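You operate a simulated robot arm through the tools that you are given. There is no shell and no other tool. Be economical: measure what you need, move in short steps, check, and stop when the job is done.

Carry out the task below with a simulated robot arm. There is one attempt and no reset: what you move stays moved.

## Task
Stand the pink-ring beaker beside the blue sponge. It goes on the side that lies toward x +0.0, y +1.0 (a direction in the base frame), with about 3 cm between them.

It is judged by the outcome, as a careful person would: the job done as asked, and still so three seconds after it is handed in. It fails if anything else is knocked over, pushed out of place, dropped, spilled or broken.

## Robot
A 7-joint arm with a two-finger parallel gripper, fixed in place. Base frame: the origin is at the foot of the arm, x ahead of it, y to its left, z up; the work surface is at about z = 860. Units: mm, rad, N and s.
With the tool pointing down near the work surface it reaches from about 300 to 700 mm from the base axis. Its first joint turns from -1.152 to 1.152 rad. Payload 1.57 kg.
Tool frame: the origin (TCP) lies between the finger pads and is the grasp point; the fingertips stand 30 mm ahead of it; z points along the fingers, y is the line along which they close. The gripper opens to 110 mm. The fingers are 24 mm wide and 12 mm thick; the gripper's body (48 by 112 mm) begins 78 mm behind the TCP.
Orientation is that of the tool frame in the base frame, as [roll, pitch, yaw] about the fixed x, y, z axes, in that order (R = Rz(yaw) Ry(pitch) Rx(roll)). With the fingers straight down and closing along the base's y, the tool's x points along the base's -x, its y along +y and its z along -z.

## Interface
- The arm moves only by the tool nudge_tool. Its argument "plan" is one flat list of numbers, 7 for each row, row after row: the shift along the tool's x, y, z in mm, then the turn, a rotation vector about the tool's x, y, z in rad, then the gripper command, from -1 (shut) to 1 (fully open), values between in proportion. In form: [dx, dy, dz, wx, wy, wz, grip, dx, dy, dz, wx, wy, wz, grip, ...]. A call has 1 to 20 rows; each row shifts and turns the commanded pose from where the row before left it, along the tool's axes as they then stand. A row lasts 0.2 s, in which the tool goes at most 50 mm and 0.15 rad; a call with a longer step from one row to the next is refused whole, and so is a gripper value outside its range. A pose out of reach is approached as far as the arm can. The call stops where the force on the tool passes 40 N (or 10 N more than at its start, if that is more) or the arm is blocked; 0.2 s more then pass. Each finger travels about 108 mm/s and halts on what it meets, pressing with about 31 N; the grip force reading is that of the motor and also rises with nothing between the fingers. The clock runs only during rows and for 0.2 s after the last one: add rows that do not move to give the fingers time. It gives the time, the measured TCP pose, the force on the tool (base axes), the opening and the grip force at its end, in the units of the frame above (readings bear some noise), and new pictures: "pictures" is both (left out), scene, wrist or none.
- Cameras (640 x 400 px; columns grow to the right, rows downward): "scene" is fixed at [181, -417.9, 1384.2]; the picture's right is [0.51, -0.86, 0.00], its down [-0.64, -0.38, -0.67] and it looks along [0.58, 0.34, -0.74] (base axes); focal length 312 px, centre (320, 200). "wrist" rides on the gripper at [-36, 0, -80] in the tool frame; the picture's right is [0.00, -1.00, 0.00], its down [0.97, 0.00, -0.24] and it looks along [0.24, 0.00, 0.97] (tool axes); focal length 218 px, centre (320, 200).
- locate(camera, pixels): for up to 12 pixels [column, row] of the newest picture of that camera ("zoom" is the newest enlarged one), the place [x, y, z] in the base frame of the surface seen there, good to about 2 mm. No time passes.
- close_up(camera, box): a new picture of the part [left, top, right, bottom] of that camera's present view, enlarged. No time passes.
- job_done(): hands the job in; it is judged then, once.

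Keep the steps short. Do not move on a guess: measure, check each grasp and each placing, and mend mistakes. In all there are 60 turns and 120 pictures (those below and enlarged ones count). Leave the gripper open and the arm clear of the work at the hand-in unless told otherwise, and finish with a single line.

The tools are called after "Emit:" as a command line: name --argument value ..., lists and objects as JSON in quotes. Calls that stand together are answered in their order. nudge_tool: Moves the arm, as the interface text tells. Its arguments: {"type":"object","properties":{"plan":{"type":"array","items":{"type":"number"}},"pictures":{"type":"string","enum":["both","scene","wrist","none"]}},"required":["plan"]} The other tools are called the same way: locate (camera, pixels) gives the place of the surface under pixels of a picture; close_up (camera, box) takes an enlarged picture of a part of a camera's view; job_done () hands the job in.

At the start:

```text
t: 0.0
tool_pos: [447.6, 53.9, 1098.2]
ee_rot: [3.142, -0.001, -3.141]
wrist_force: [0.2, -0.7, 0.5]
finger_gap: 110.2
finger_force: 0.1
```

scene: 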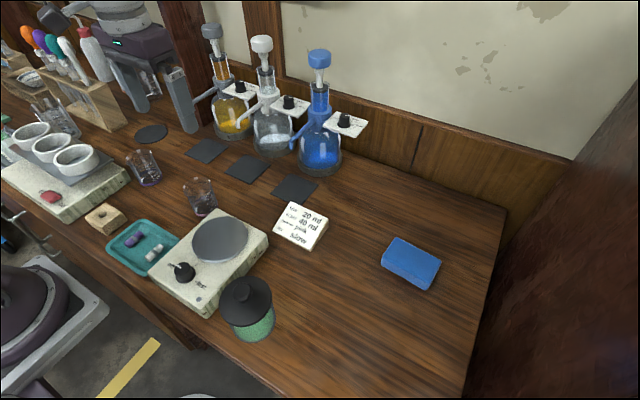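
wrist: 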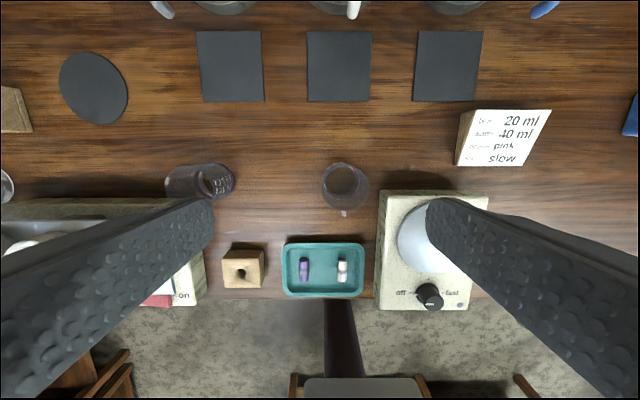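

I see two or three beakers, near scene (145,167), (201,196) and (50,115). I'll enlarge them to find the pink ring, and enlarge the sponge near (411,263) too.

Emit:
close_up --camera "scene" --box '[110, 130, 240, 230]'

Emit:
close_up --camera "scene" --box '[0, 60, 130, 160]'

Emit:
locate --camera "scene" --pixels '[[396, 239], [441, 261], [427, 289], [382, 265], [411, 260], [350, 290], [329, 219], [276, 236], [320, 249], [268, 240]]'

Emit:
close_up --camera "wrist" --box '[150, 140, 390, 230]'

```text
4.00 times, centred on (175, 180) of scene
```

zoom: 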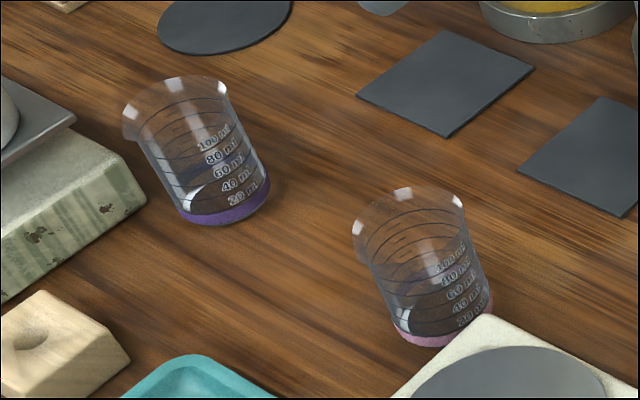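

```text
4.00 times, centred on (65, 110) of scene
```

zoom: 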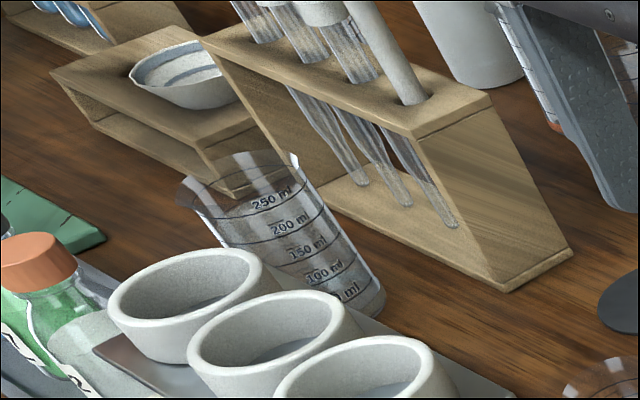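

```text
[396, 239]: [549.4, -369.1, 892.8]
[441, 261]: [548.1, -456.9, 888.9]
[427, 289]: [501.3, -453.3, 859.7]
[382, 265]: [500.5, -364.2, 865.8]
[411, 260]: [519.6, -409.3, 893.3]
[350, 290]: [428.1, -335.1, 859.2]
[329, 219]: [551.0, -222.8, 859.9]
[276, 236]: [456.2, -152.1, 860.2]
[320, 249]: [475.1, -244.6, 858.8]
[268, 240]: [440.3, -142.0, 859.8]
```

```text
2.67 times, centred on (270, 185) of wrist
```

zoom: 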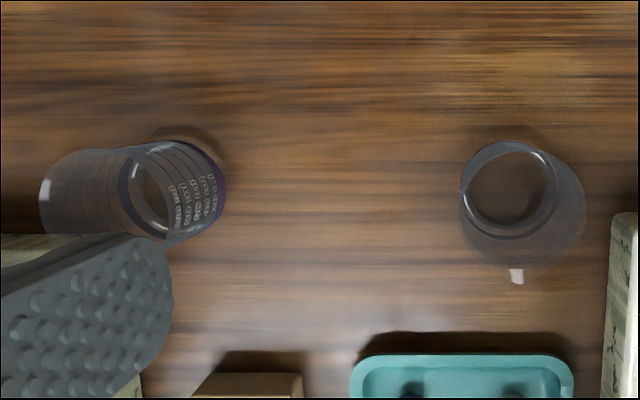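

The pink ring is on the beaker at scene (201,196), next to the hotplate at its right. Next I measure the beaker and the neighbouring hotplate, tray and sign.

Emit:
locate --camera "wrist" --pixels '[[340, 180], [322, 185], [368, 185], [345, 163], [345, 205], [340, 163], [325, 180], [357, 178], [381, 200], [381, 300], [364, 248], [284, 248]]'

Emit:
close_up --camera "scene" --box '[168, 165, 232, 229]'

Emit:
close_up --camera "scene" --box '[360, 220, 456, 300]'

```text
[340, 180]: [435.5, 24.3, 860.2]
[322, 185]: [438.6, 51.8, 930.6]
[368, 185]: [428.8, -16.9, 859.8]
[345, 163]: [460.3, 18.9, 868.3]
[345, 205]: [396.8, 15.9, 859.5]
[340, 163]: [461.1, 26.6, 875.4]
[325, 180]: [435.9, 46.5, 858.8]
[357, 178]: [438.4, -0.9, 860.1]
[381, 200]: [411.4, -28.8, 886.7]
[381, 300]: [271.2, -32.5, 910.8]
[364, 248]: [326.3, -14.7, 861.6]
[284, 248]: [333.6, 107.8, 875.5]
```

```text
6.25 times, centred on (200, 197) of scene
```

zoom: 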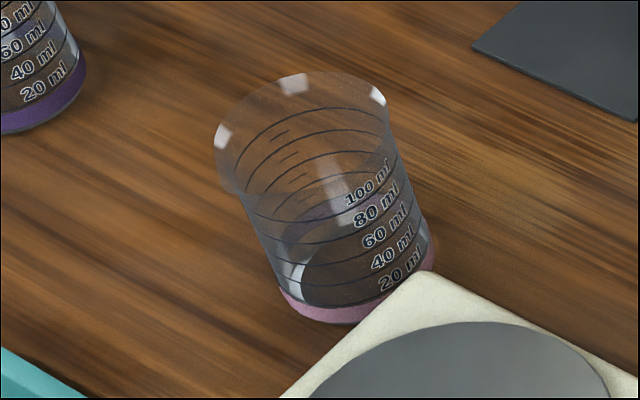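

```text
5.00 times, centred on (408, 260) of scene
```

zoom: 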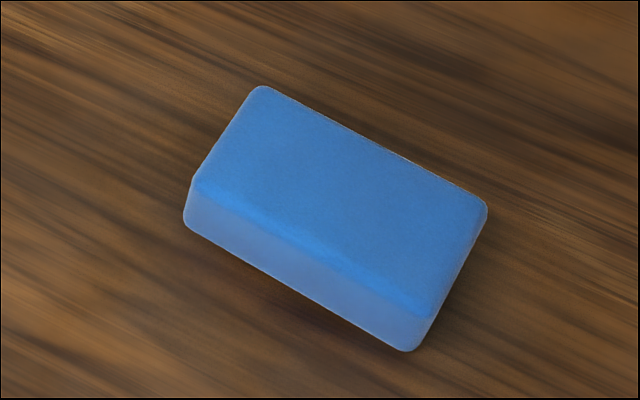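

Now I read the sponge's edges in this enlarged view, and take a fresh enlargement of the beaker afterwards.

Emit:
locate --camera "zoom" --pixels '[[187, 220], [196, 185], [230, 135], [258, 90], [190, 205], [484, 212], [455, 265], [410, 348], [340, 130], [340, 275], [176, 226], [225, 130]]'

Emit:
close_up --camera "scene" --box '[168, 165, 232, 229]'

```text
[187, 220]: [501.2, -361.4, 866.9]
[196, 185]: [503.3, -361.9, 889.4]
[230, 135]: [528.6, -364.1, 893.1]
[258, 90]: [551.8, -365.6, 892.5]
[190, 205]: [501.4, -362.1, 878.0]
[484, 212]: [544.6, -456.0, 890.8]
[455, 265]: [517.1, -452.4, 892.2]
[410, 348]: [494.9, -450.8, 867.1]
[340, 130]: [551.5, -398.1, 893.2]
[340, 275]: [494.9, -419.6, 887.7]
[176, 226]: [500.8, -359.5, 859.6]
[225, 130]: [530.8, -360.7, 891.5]
```

```text
6.25 times, centred on (200, 197) of scene
```

zoom: 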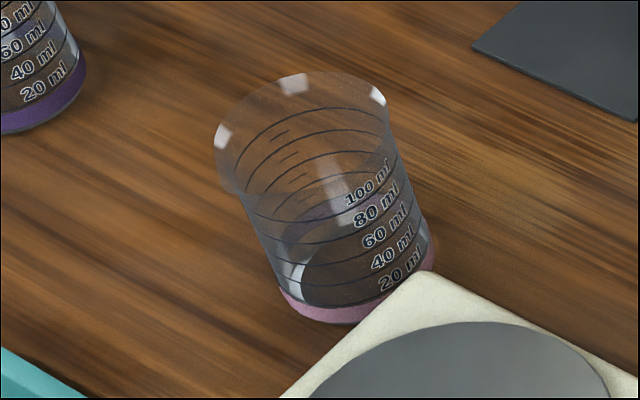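

Emit:
locate --camera "zoom" --pixels '[[221, 135], [292, 85], [378, 96], [283, 296], [310, 312], [340, 316], [380, 303], [430, 265], [250, 214], [405, 170], [385, 205], [426, 277]]'

```text
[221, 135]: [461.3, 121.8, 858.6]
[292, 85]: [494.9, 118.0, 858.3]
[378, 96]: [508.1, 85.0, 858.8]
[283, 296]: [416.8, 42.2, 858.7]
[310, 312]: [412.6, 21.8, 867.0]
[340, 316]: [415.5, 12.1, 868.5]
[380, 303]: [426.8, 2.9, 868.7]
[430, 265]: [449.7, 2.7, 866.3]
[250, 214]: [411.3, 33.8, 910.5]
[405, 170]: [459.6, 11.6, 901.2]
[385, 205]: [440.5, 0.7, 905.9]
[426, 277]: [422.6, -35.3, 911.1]
```

From the fitted points the beaker is centred near (436.5, 26.5), with a radius of about 25.5 mm and its rim near z 931. The hotplate's edge is about 30 mm away, at y = -29. The sponge's +y end is at y ≈ -362, with its middle at x ≈ 524. I'll part-close the gripper to about 77 mm, centre above the beaker at z ≈ 1000, and check.

Emit:
nudge_tool --plan '[11, -27.5, 0, 0, 0, 0, 0.4, 0, 0, 35, 0, 0, 0, 0.4, 0, 0, 35, 0, 0, 0, 0.4, 0, 0, 28, 0, 0, 0, 0.4, 0, 0, 0, 0, 0, 0, 0.4]'

Emit:
locate --camera "scene" --pixels '[[320, 165], [345, 133], [325, 215], [278, 230], [300, 242], [245, 285], [440, 200]]'

```text
t: 1.2
tool_pos: [437.1, 26.1, 1001.4]
ee_rot: [3.141, 0.0, -3.141]
wrist_force: [0.3, 0.8, -0.4]
finger_gap: 76.9
finger_force: 0.2
```

scene: 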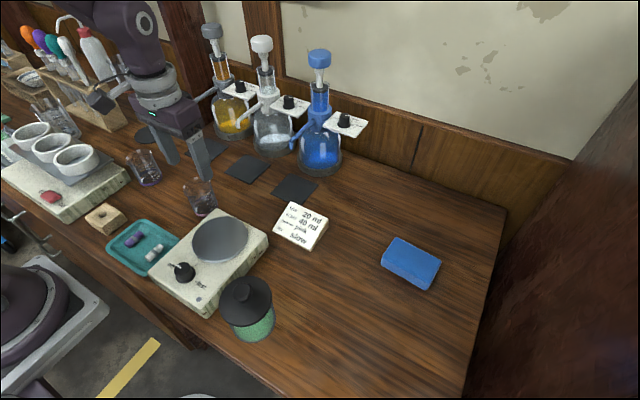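
wrist: 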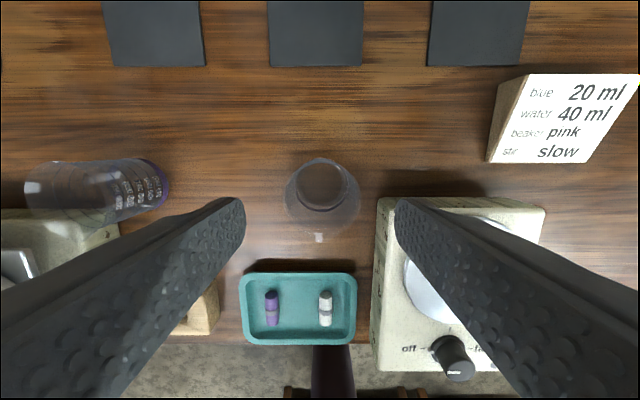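

```text
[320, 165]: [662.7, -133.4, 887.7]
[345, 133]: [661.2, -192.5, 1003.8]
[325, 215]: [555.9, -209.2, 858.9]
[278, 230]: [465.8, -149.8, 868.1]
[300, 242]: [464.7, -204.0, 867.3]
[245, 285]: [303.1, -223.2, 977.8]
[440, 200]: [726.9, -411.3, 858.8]
```

The beaker is centred between the fingers, at wrist column 322. I'll narrow the opening to about 68 mm for more room beside the hotplate and descend to z ≈ 903.

Emit:
nudge_tool --plan '[0, 0, 0, 0, 0, 0, 0.23, 0, 0, 25, 0, 0, 0, 0.23, 0, 0, 25, 0, 0, 0, 0.23, 0, 0, 25, 0, 0, 0, 0.23, 0, 0, 23, 0, 0, 0, 0.23, 0, 0, 0, 0, 0, 0, 0.23]'

Emit:
close_up --camera "scene" --box '[150, 140, 246, 220]'

```text
t: 2.6
tool_pos: [437.2, 27.2, 903.3]
ee_rot: [3.141, 0.0, -3.14]
wrist_force: [0.2, -0.2, -0.2]
finger_gap: 67.9
finger_force: 0.0
```

scene: 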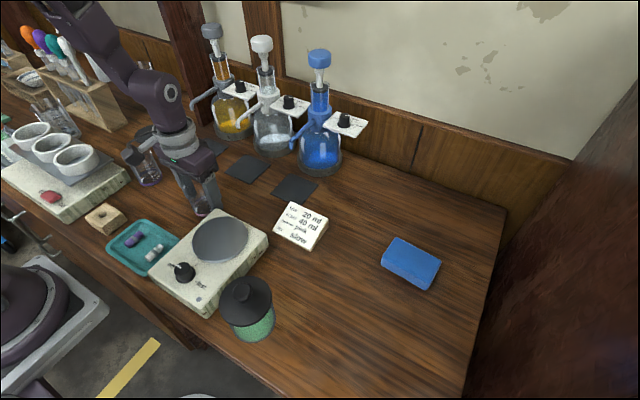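
wrist: 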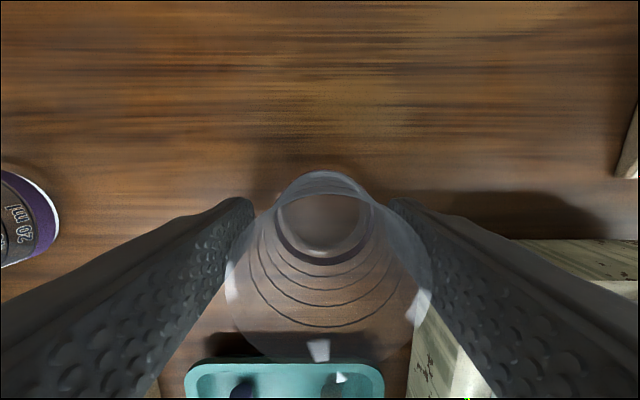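

```text
5.00 times, centred on (198, 180) of scene
```

zoom: 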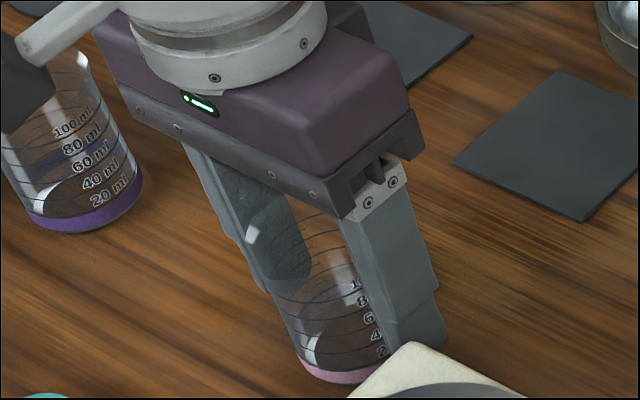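

The fingers straddle the beaker and touch nothing. I'll close now and give the fingers time to settle.

Emit:
nudge_tool --plan '[0, 0, 0, 0, 0, 0, 0.0, 0, 0, 0, 0, 0, 0, -0.15, 0, 0, 0, 0, 0, 0, -0.4, 0, 0, 0, 0, 0, 0, -0.4, 0, 0, 0, 0, 0, 0, -0.4]' --pictures "wrist"

```text
t: 3.8
tool_pos: [436.5, 27.1, 902.6]
ee_rot: [3.141, 0.0, -3.141]
wrist_force: [0.3, -0.6, 0.9]
finger_gap: 50.5
finger_force: 30.6
```

wrist: 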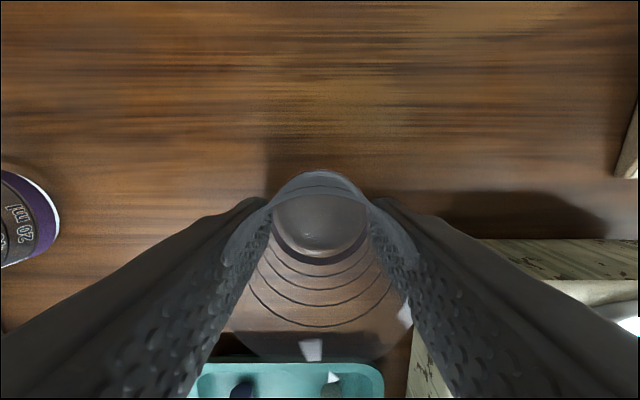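

The fingers hold at 50.5 mm with 30.6 N, so the grasp is good. I'll lift straight up by about 140 mm and check.

Emit:
nudge_tool --plan '[0, 0, -10, 0, 0, 0, -0.4, 0, 0, -20, 0, 0, 0, -0.4, 0, 0, -30, 0, 0, 0, -0.4, 0, 0, -30, 0, 0, 0, -0.4, 0, 0, -30, 0, 0, 0, -0.4, 0, 0, -20, 0, 0, 0, -0.4, 0, 0, 0, 0, 0, 0, -0.4]'

```text
t: 5.4
tool_pos: [440.0, 27.6, 1043.6]
ee_rot: [-3.141, 0.0, -3.141]
wrist_force: [-0.1, 0.1, -0.4]
finger_gap: 50.1
finger_force: 30.7
```

scene: 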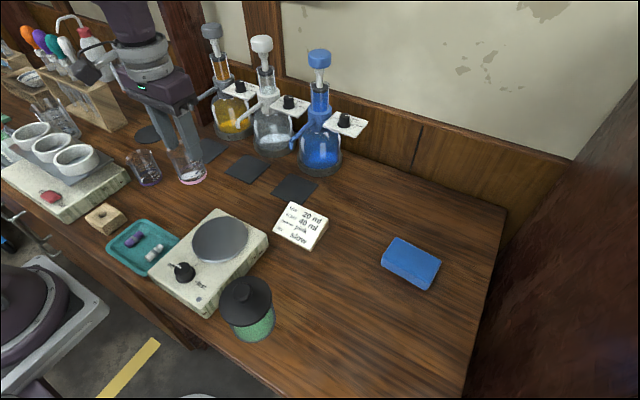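
wrist: 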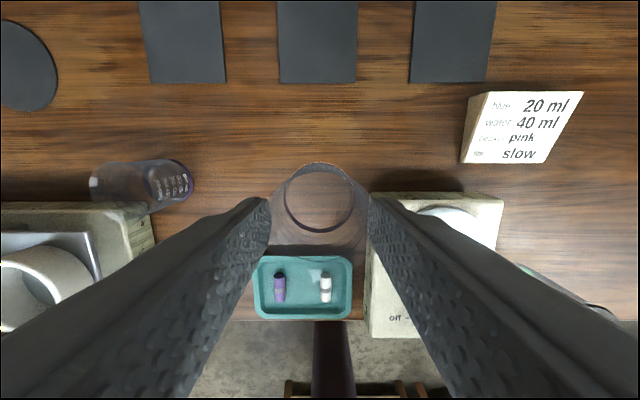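

The beaker is held upright and clear of the table. I'll carry it level, mostly along -y at z ≈ 1043, well above the sign and hotplate, and then check.

Emit:
nudge_tool --plan '[0, -20, 0, 0, 0, 0, -0.4, 0, -35, 0, 0, 0, 0, -0.4, 0, -40, 0, 0, 0, 0, -0.4, 0, -40, 0, 0, 0, 0, -0.4, 0, -40, 0, 0, 0, 0, -0.4, -10, -40, 0, 0, 0, 0, -0.4, -20, -40, 0, 0, 0, 0, -0.4, -20, -40, 0, 0, 0, 0, -0.4, -20, -25, 0, 0, 0, 0, -0.4, -15, -13, 0, 0, 0, 0, -0.4, 0, 0, 0, 0, 0, 0, -0.4, 0, 0, 0, 0, 0, 0, -0.4]'

```text
t: 8.0
tool_pos: [521.3, -306.4, 1043.5]
ee_rot: [-3.142, -0.002, -3.141]
wrist_force: [-0.7, -0.9, -0.4]
finger_gap: 50.0
finger_force: 31.3
```

scene: 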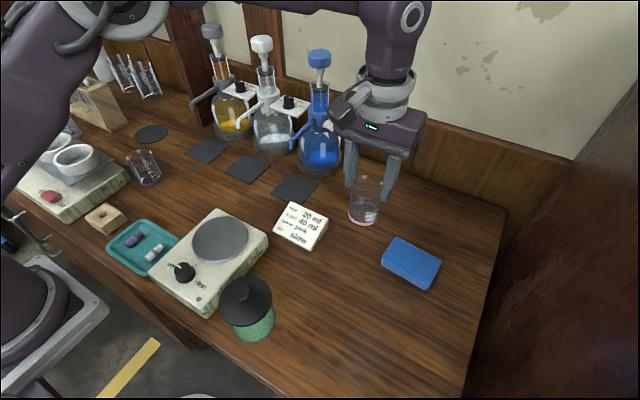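
wrist: 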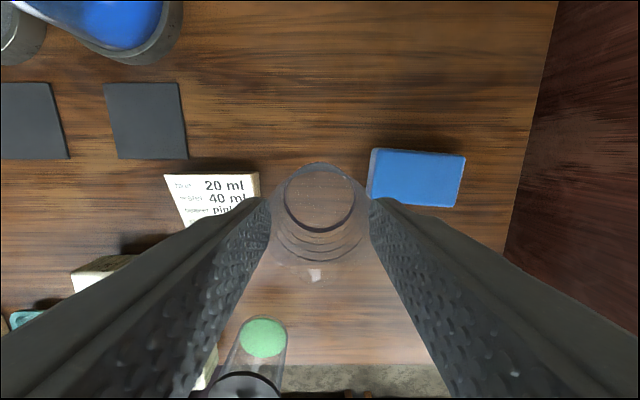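

I'm at (521, -306) and the sponge hasn't moved. I'll trim x by +3 mm and descend to just above the table.

Emit:
nudge_tool --plan '[-3, 0, 20, 0, 0, 0, -0.4, 0, 0, 30, 0, 0, 0, -0.4, 0, 0, 30, 0, 0, 0, -0.4, 0, 0, 25, 0, 0, 0, -0.4, 0, 0, 15, 0, 0, 0, -0.4, 0, 0, 10, 0, 0, 0, -0.4, 0, 0, 0, 0, 0, 0, -0.4]'

Emit:
close_up --camera "scene" --box '[310, 190, 450, 300]'

```text
t: 9.6
tool_pos: [523.8, -307.6, 912.9]
ee_rot: [-3.141, 0.002, 3.141]
wrist_force: [2.4, -2.3, 17.1]
finger_gap: 50.3
finger_force: 31.0
```

scene: 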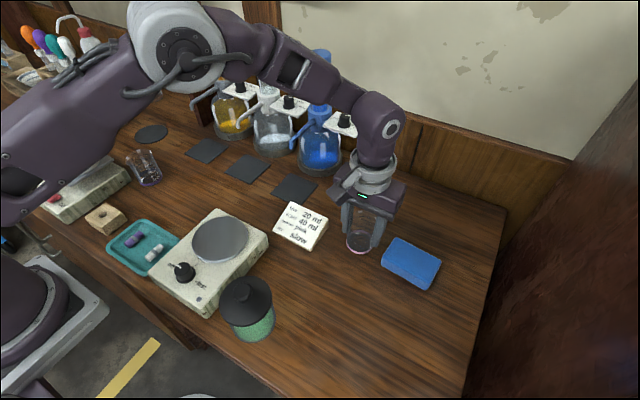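
wrist: 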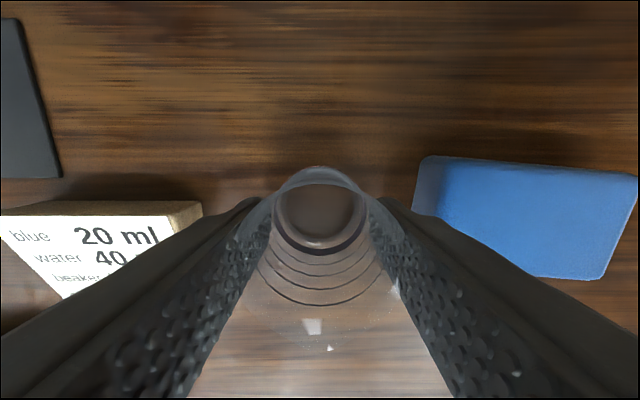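

```text
3.64 times, centred on (380, 245) of scene
```

zoom: 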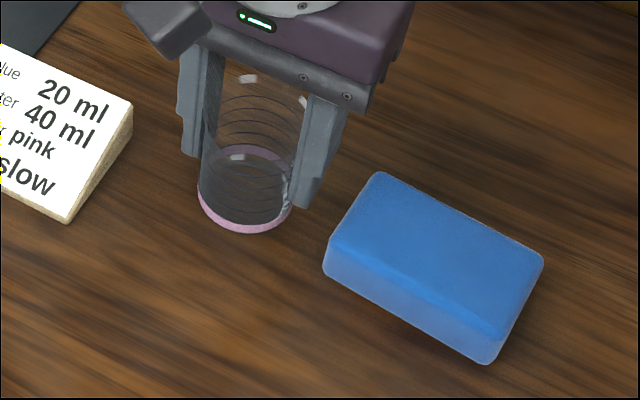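

The force reads 17 N upward at z ≈ 913, so the beaker may already be on the table, having slipped a little in the grip. I'll measure its base and the gap.

Emit:
locate --camera "zoom" --pixels '[[203, 207], [222, 224], [245, 231], [270, 228], [290, 213], [245, 224], [245, 238], [340, 230], [330, 255], [125, 150]]'

Emit:
nudge_tool --plan '[0, 0, 0, 0, 0, 0, -0.4, 0, 0, 0, 0, 0, 0, -0.4]' --pictures "none"

```text
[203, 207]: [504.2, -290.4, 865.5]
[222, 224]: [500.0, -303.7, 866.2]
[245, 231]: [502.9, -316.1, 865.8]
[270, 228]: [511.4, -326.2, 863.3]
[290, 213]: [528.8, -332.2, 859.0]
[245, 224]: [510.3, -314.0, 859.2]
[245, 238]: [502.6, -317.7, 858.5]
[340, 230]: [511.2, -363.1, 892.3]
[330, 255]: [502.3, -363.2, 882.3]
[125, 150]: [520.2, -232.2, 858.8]
```

```text
t: 10.2
tool_pos: [524.9, -306.2, 912.3]
ee_rot: [-3.139, 0.0, 3.141]
wrist_force: [3.4, -4.8, 16.1]
finger_gap: 50.3
finger_force: 31.2
```

The ring's base sits at z ≈ 859–866, so it is on the table. Its edge is at y ≈ -332 and the sponge end is at -362, a gap of about 30 mm. I'll ease up slightly to relieve the force before releasing.

Emit:
nudge_tool --plan '[0, 0, -1, 0, 0, 0, -0.4, 0, 0, 0, 0, 0, 0, -0.4]' --pictures "none"

```text
t: 10.8
tool_pos: [523.7, -305.2, 912.3]
ee_rot: [3.139, -0.004, 3.141]
wrist_force: [0.9, -2.3, 8.3]
finger_gap: 50.4
finger_force: 31.0
```

The force has dropped to 8 N. I'll raise 1 mm more, then open gently to about 66 mm, which keeps the finger clear of the sponge and the sign.

Emit:
nudge_tool --plan '[0, 0, -0.8, 0, 0, 0, -0.4, 0, 0, 0, 0, 0, 0, -0.4, 0, 0, 0, 0, 0, 0, -0.05, 0, 0, 0, 0, 0, 0, 0.0, 0, 0, 0, 0, 0, 0, 0.1, 0, 0, 0, 0, 0, 0, 0.2, 0, 0, 0, 0, 0, 0, 0.2]'

Emit:
close_up --camera "scene" --box '[310, 190, 450, 300]'

```text
t: 12.4
tool_pos: [524.8, -305.8, 914.2]
ee_rot: [3.141, 0.002, -3.141]
wrist_force: [-0.3, 0.4, 0.5]
finger_gap: 65.9
finger_force: 0.1
```

scene: 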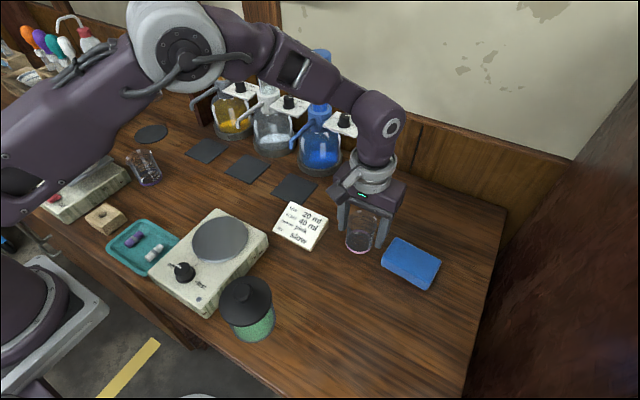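
wrist: 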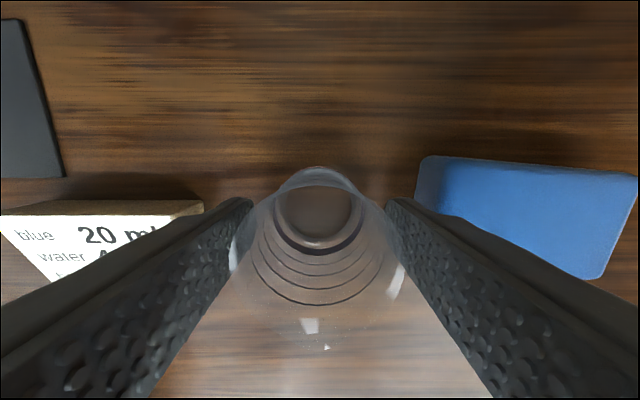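

```text
3.64 times, centred on (380, 245) of scene
```

zoom: 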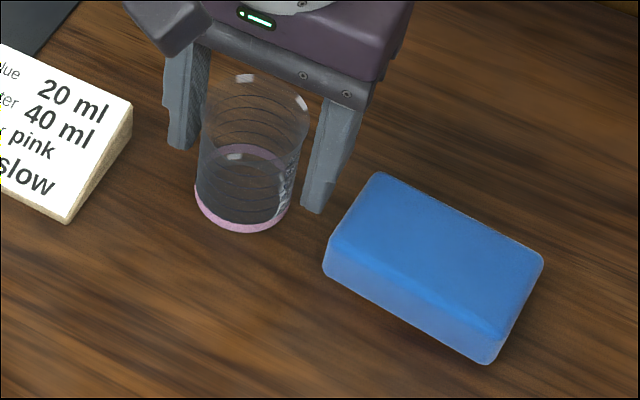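

The beaker is free and upright. I'll raise the arm straight up, then open fully and move back out of the way.

Emit:
nudge_tool --plan '[0, 0, -20, 0, 0, 0, 0.2, 0, 0, -35, 0, 0, 0, 0.2, 0, 0, -40, 0, 0, 0, 0.2, 0, 0, -40, 0, 0, 0, 0.6, 0, 0, -30, 0, 0, 0, 1, 40, 20, 0, 0, 0, 0, 1, 40, 40, 0, 0, 0, 0, 1, 0, 40, 0, 0, 0, 0, 1, 0, 40, 0, 0, 0, 0, 1, 0, 40, 0, 0, 0, 0, 1, 0, 0, 0, 0, 0, 0, 1, 0, 0, 0, 0, 0, 0, 1]'

Emit:
close_up --camera "scene" --box '[310, 190, 450, 300]'

Emit:
locate --camera "zoom" --pixels '[[198, 205], [218, 224], [243, 229], [268, 225], [286, 208], [340, 230], [330, 255], [360, 195]]'

```text
refused: row 7 steps farther than a row can; nothing moved
```

```text
3.64 times, centred on (380, 245) of scene
```

zoom: 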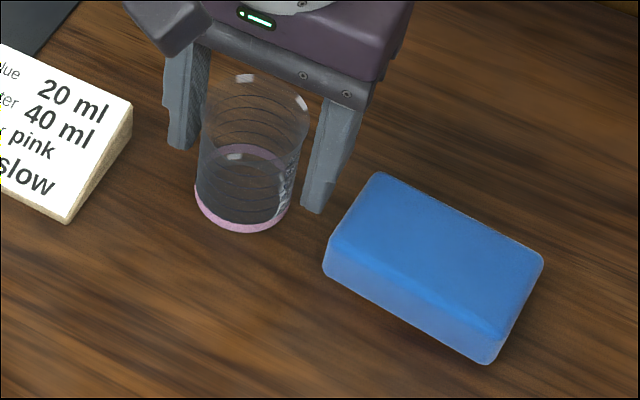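

```text
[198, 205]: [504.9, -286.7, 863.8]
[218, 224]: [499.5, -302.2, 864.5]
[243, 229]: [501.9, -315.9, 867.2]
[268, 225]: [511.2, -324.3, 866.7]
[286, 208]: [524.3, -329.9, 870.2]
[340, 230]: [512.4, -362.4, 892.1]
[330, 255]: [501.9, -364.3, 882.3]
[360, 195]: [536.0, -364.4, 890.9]
```

That call was refused because one row was too long, and nothing moved. The gap measures about 31–32 mm, which is fine. I'll repeat the retreat with shorter steps.

Emit:
nudge_tool --plan '[0, 0, -20, 0, 0, 0, 0.2, 0, 0, -35, 0, 0, 0, 0.2, 0, 0, -40, 0, 0, 0, 0.2, 0, 0, -40, 0, 0, 0, 0.6, 0, 0, -30, 0, 0, 0, 1, 30, 20, 0, 0, 0, 0, 1, 25, 35, 0, 0, 0, 0, 1, 20, 40, 0, 0, 0, 0, 1, 0, 40, 0, 0, 0, 0, 1, 0, 40, 0, 0, 0, 0, 1, 0, 40, 0, 0, 0, 0, 1, 0, 0, 0, 0, 0, 0, 1, 0, 0, 0, 0, 0, 0, 1]'

Emit:
close_up --camera "scene" --box '[310, 190, 450, 300]'

```text
t: 15.2
tool_pos: [448.7, -90.7, 1079.1]
ee_rot: [-3.141, 0.001, 3.14]
wrist_force: [0.2, 0.3, -0.3]
finger_gap: 110.0
finger_force: 0.1
```

scene: 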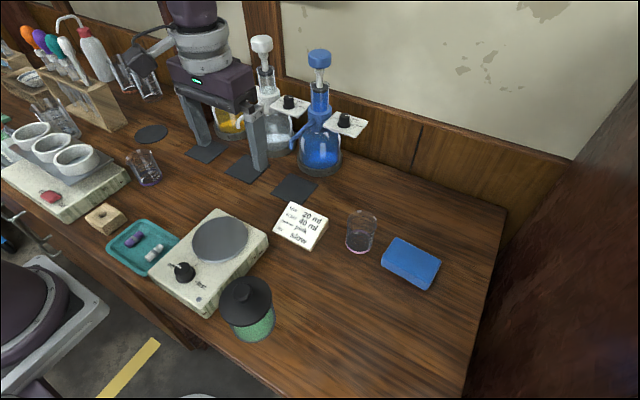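
wrist: 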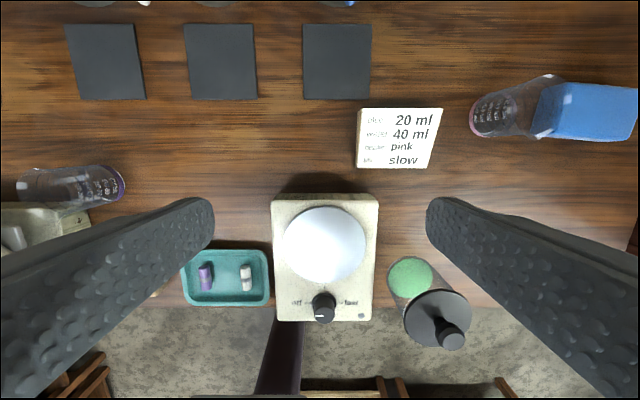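

```text
3.64 times, centred on (380, 245) of scene
```

zoom: 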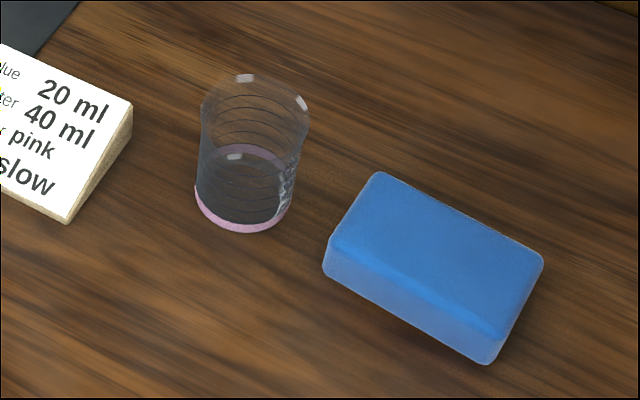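

The beaker stands upright beside the sponge, everything else is where it was, the gripper is open and the arm is clear. I'm handing in.

Emit:
job_done

```text
The job is handed in.
```

The pink-ring beaker stands upright on the +y side of the blue sponge with a gap of about 3 cm, and nothing else was moved.
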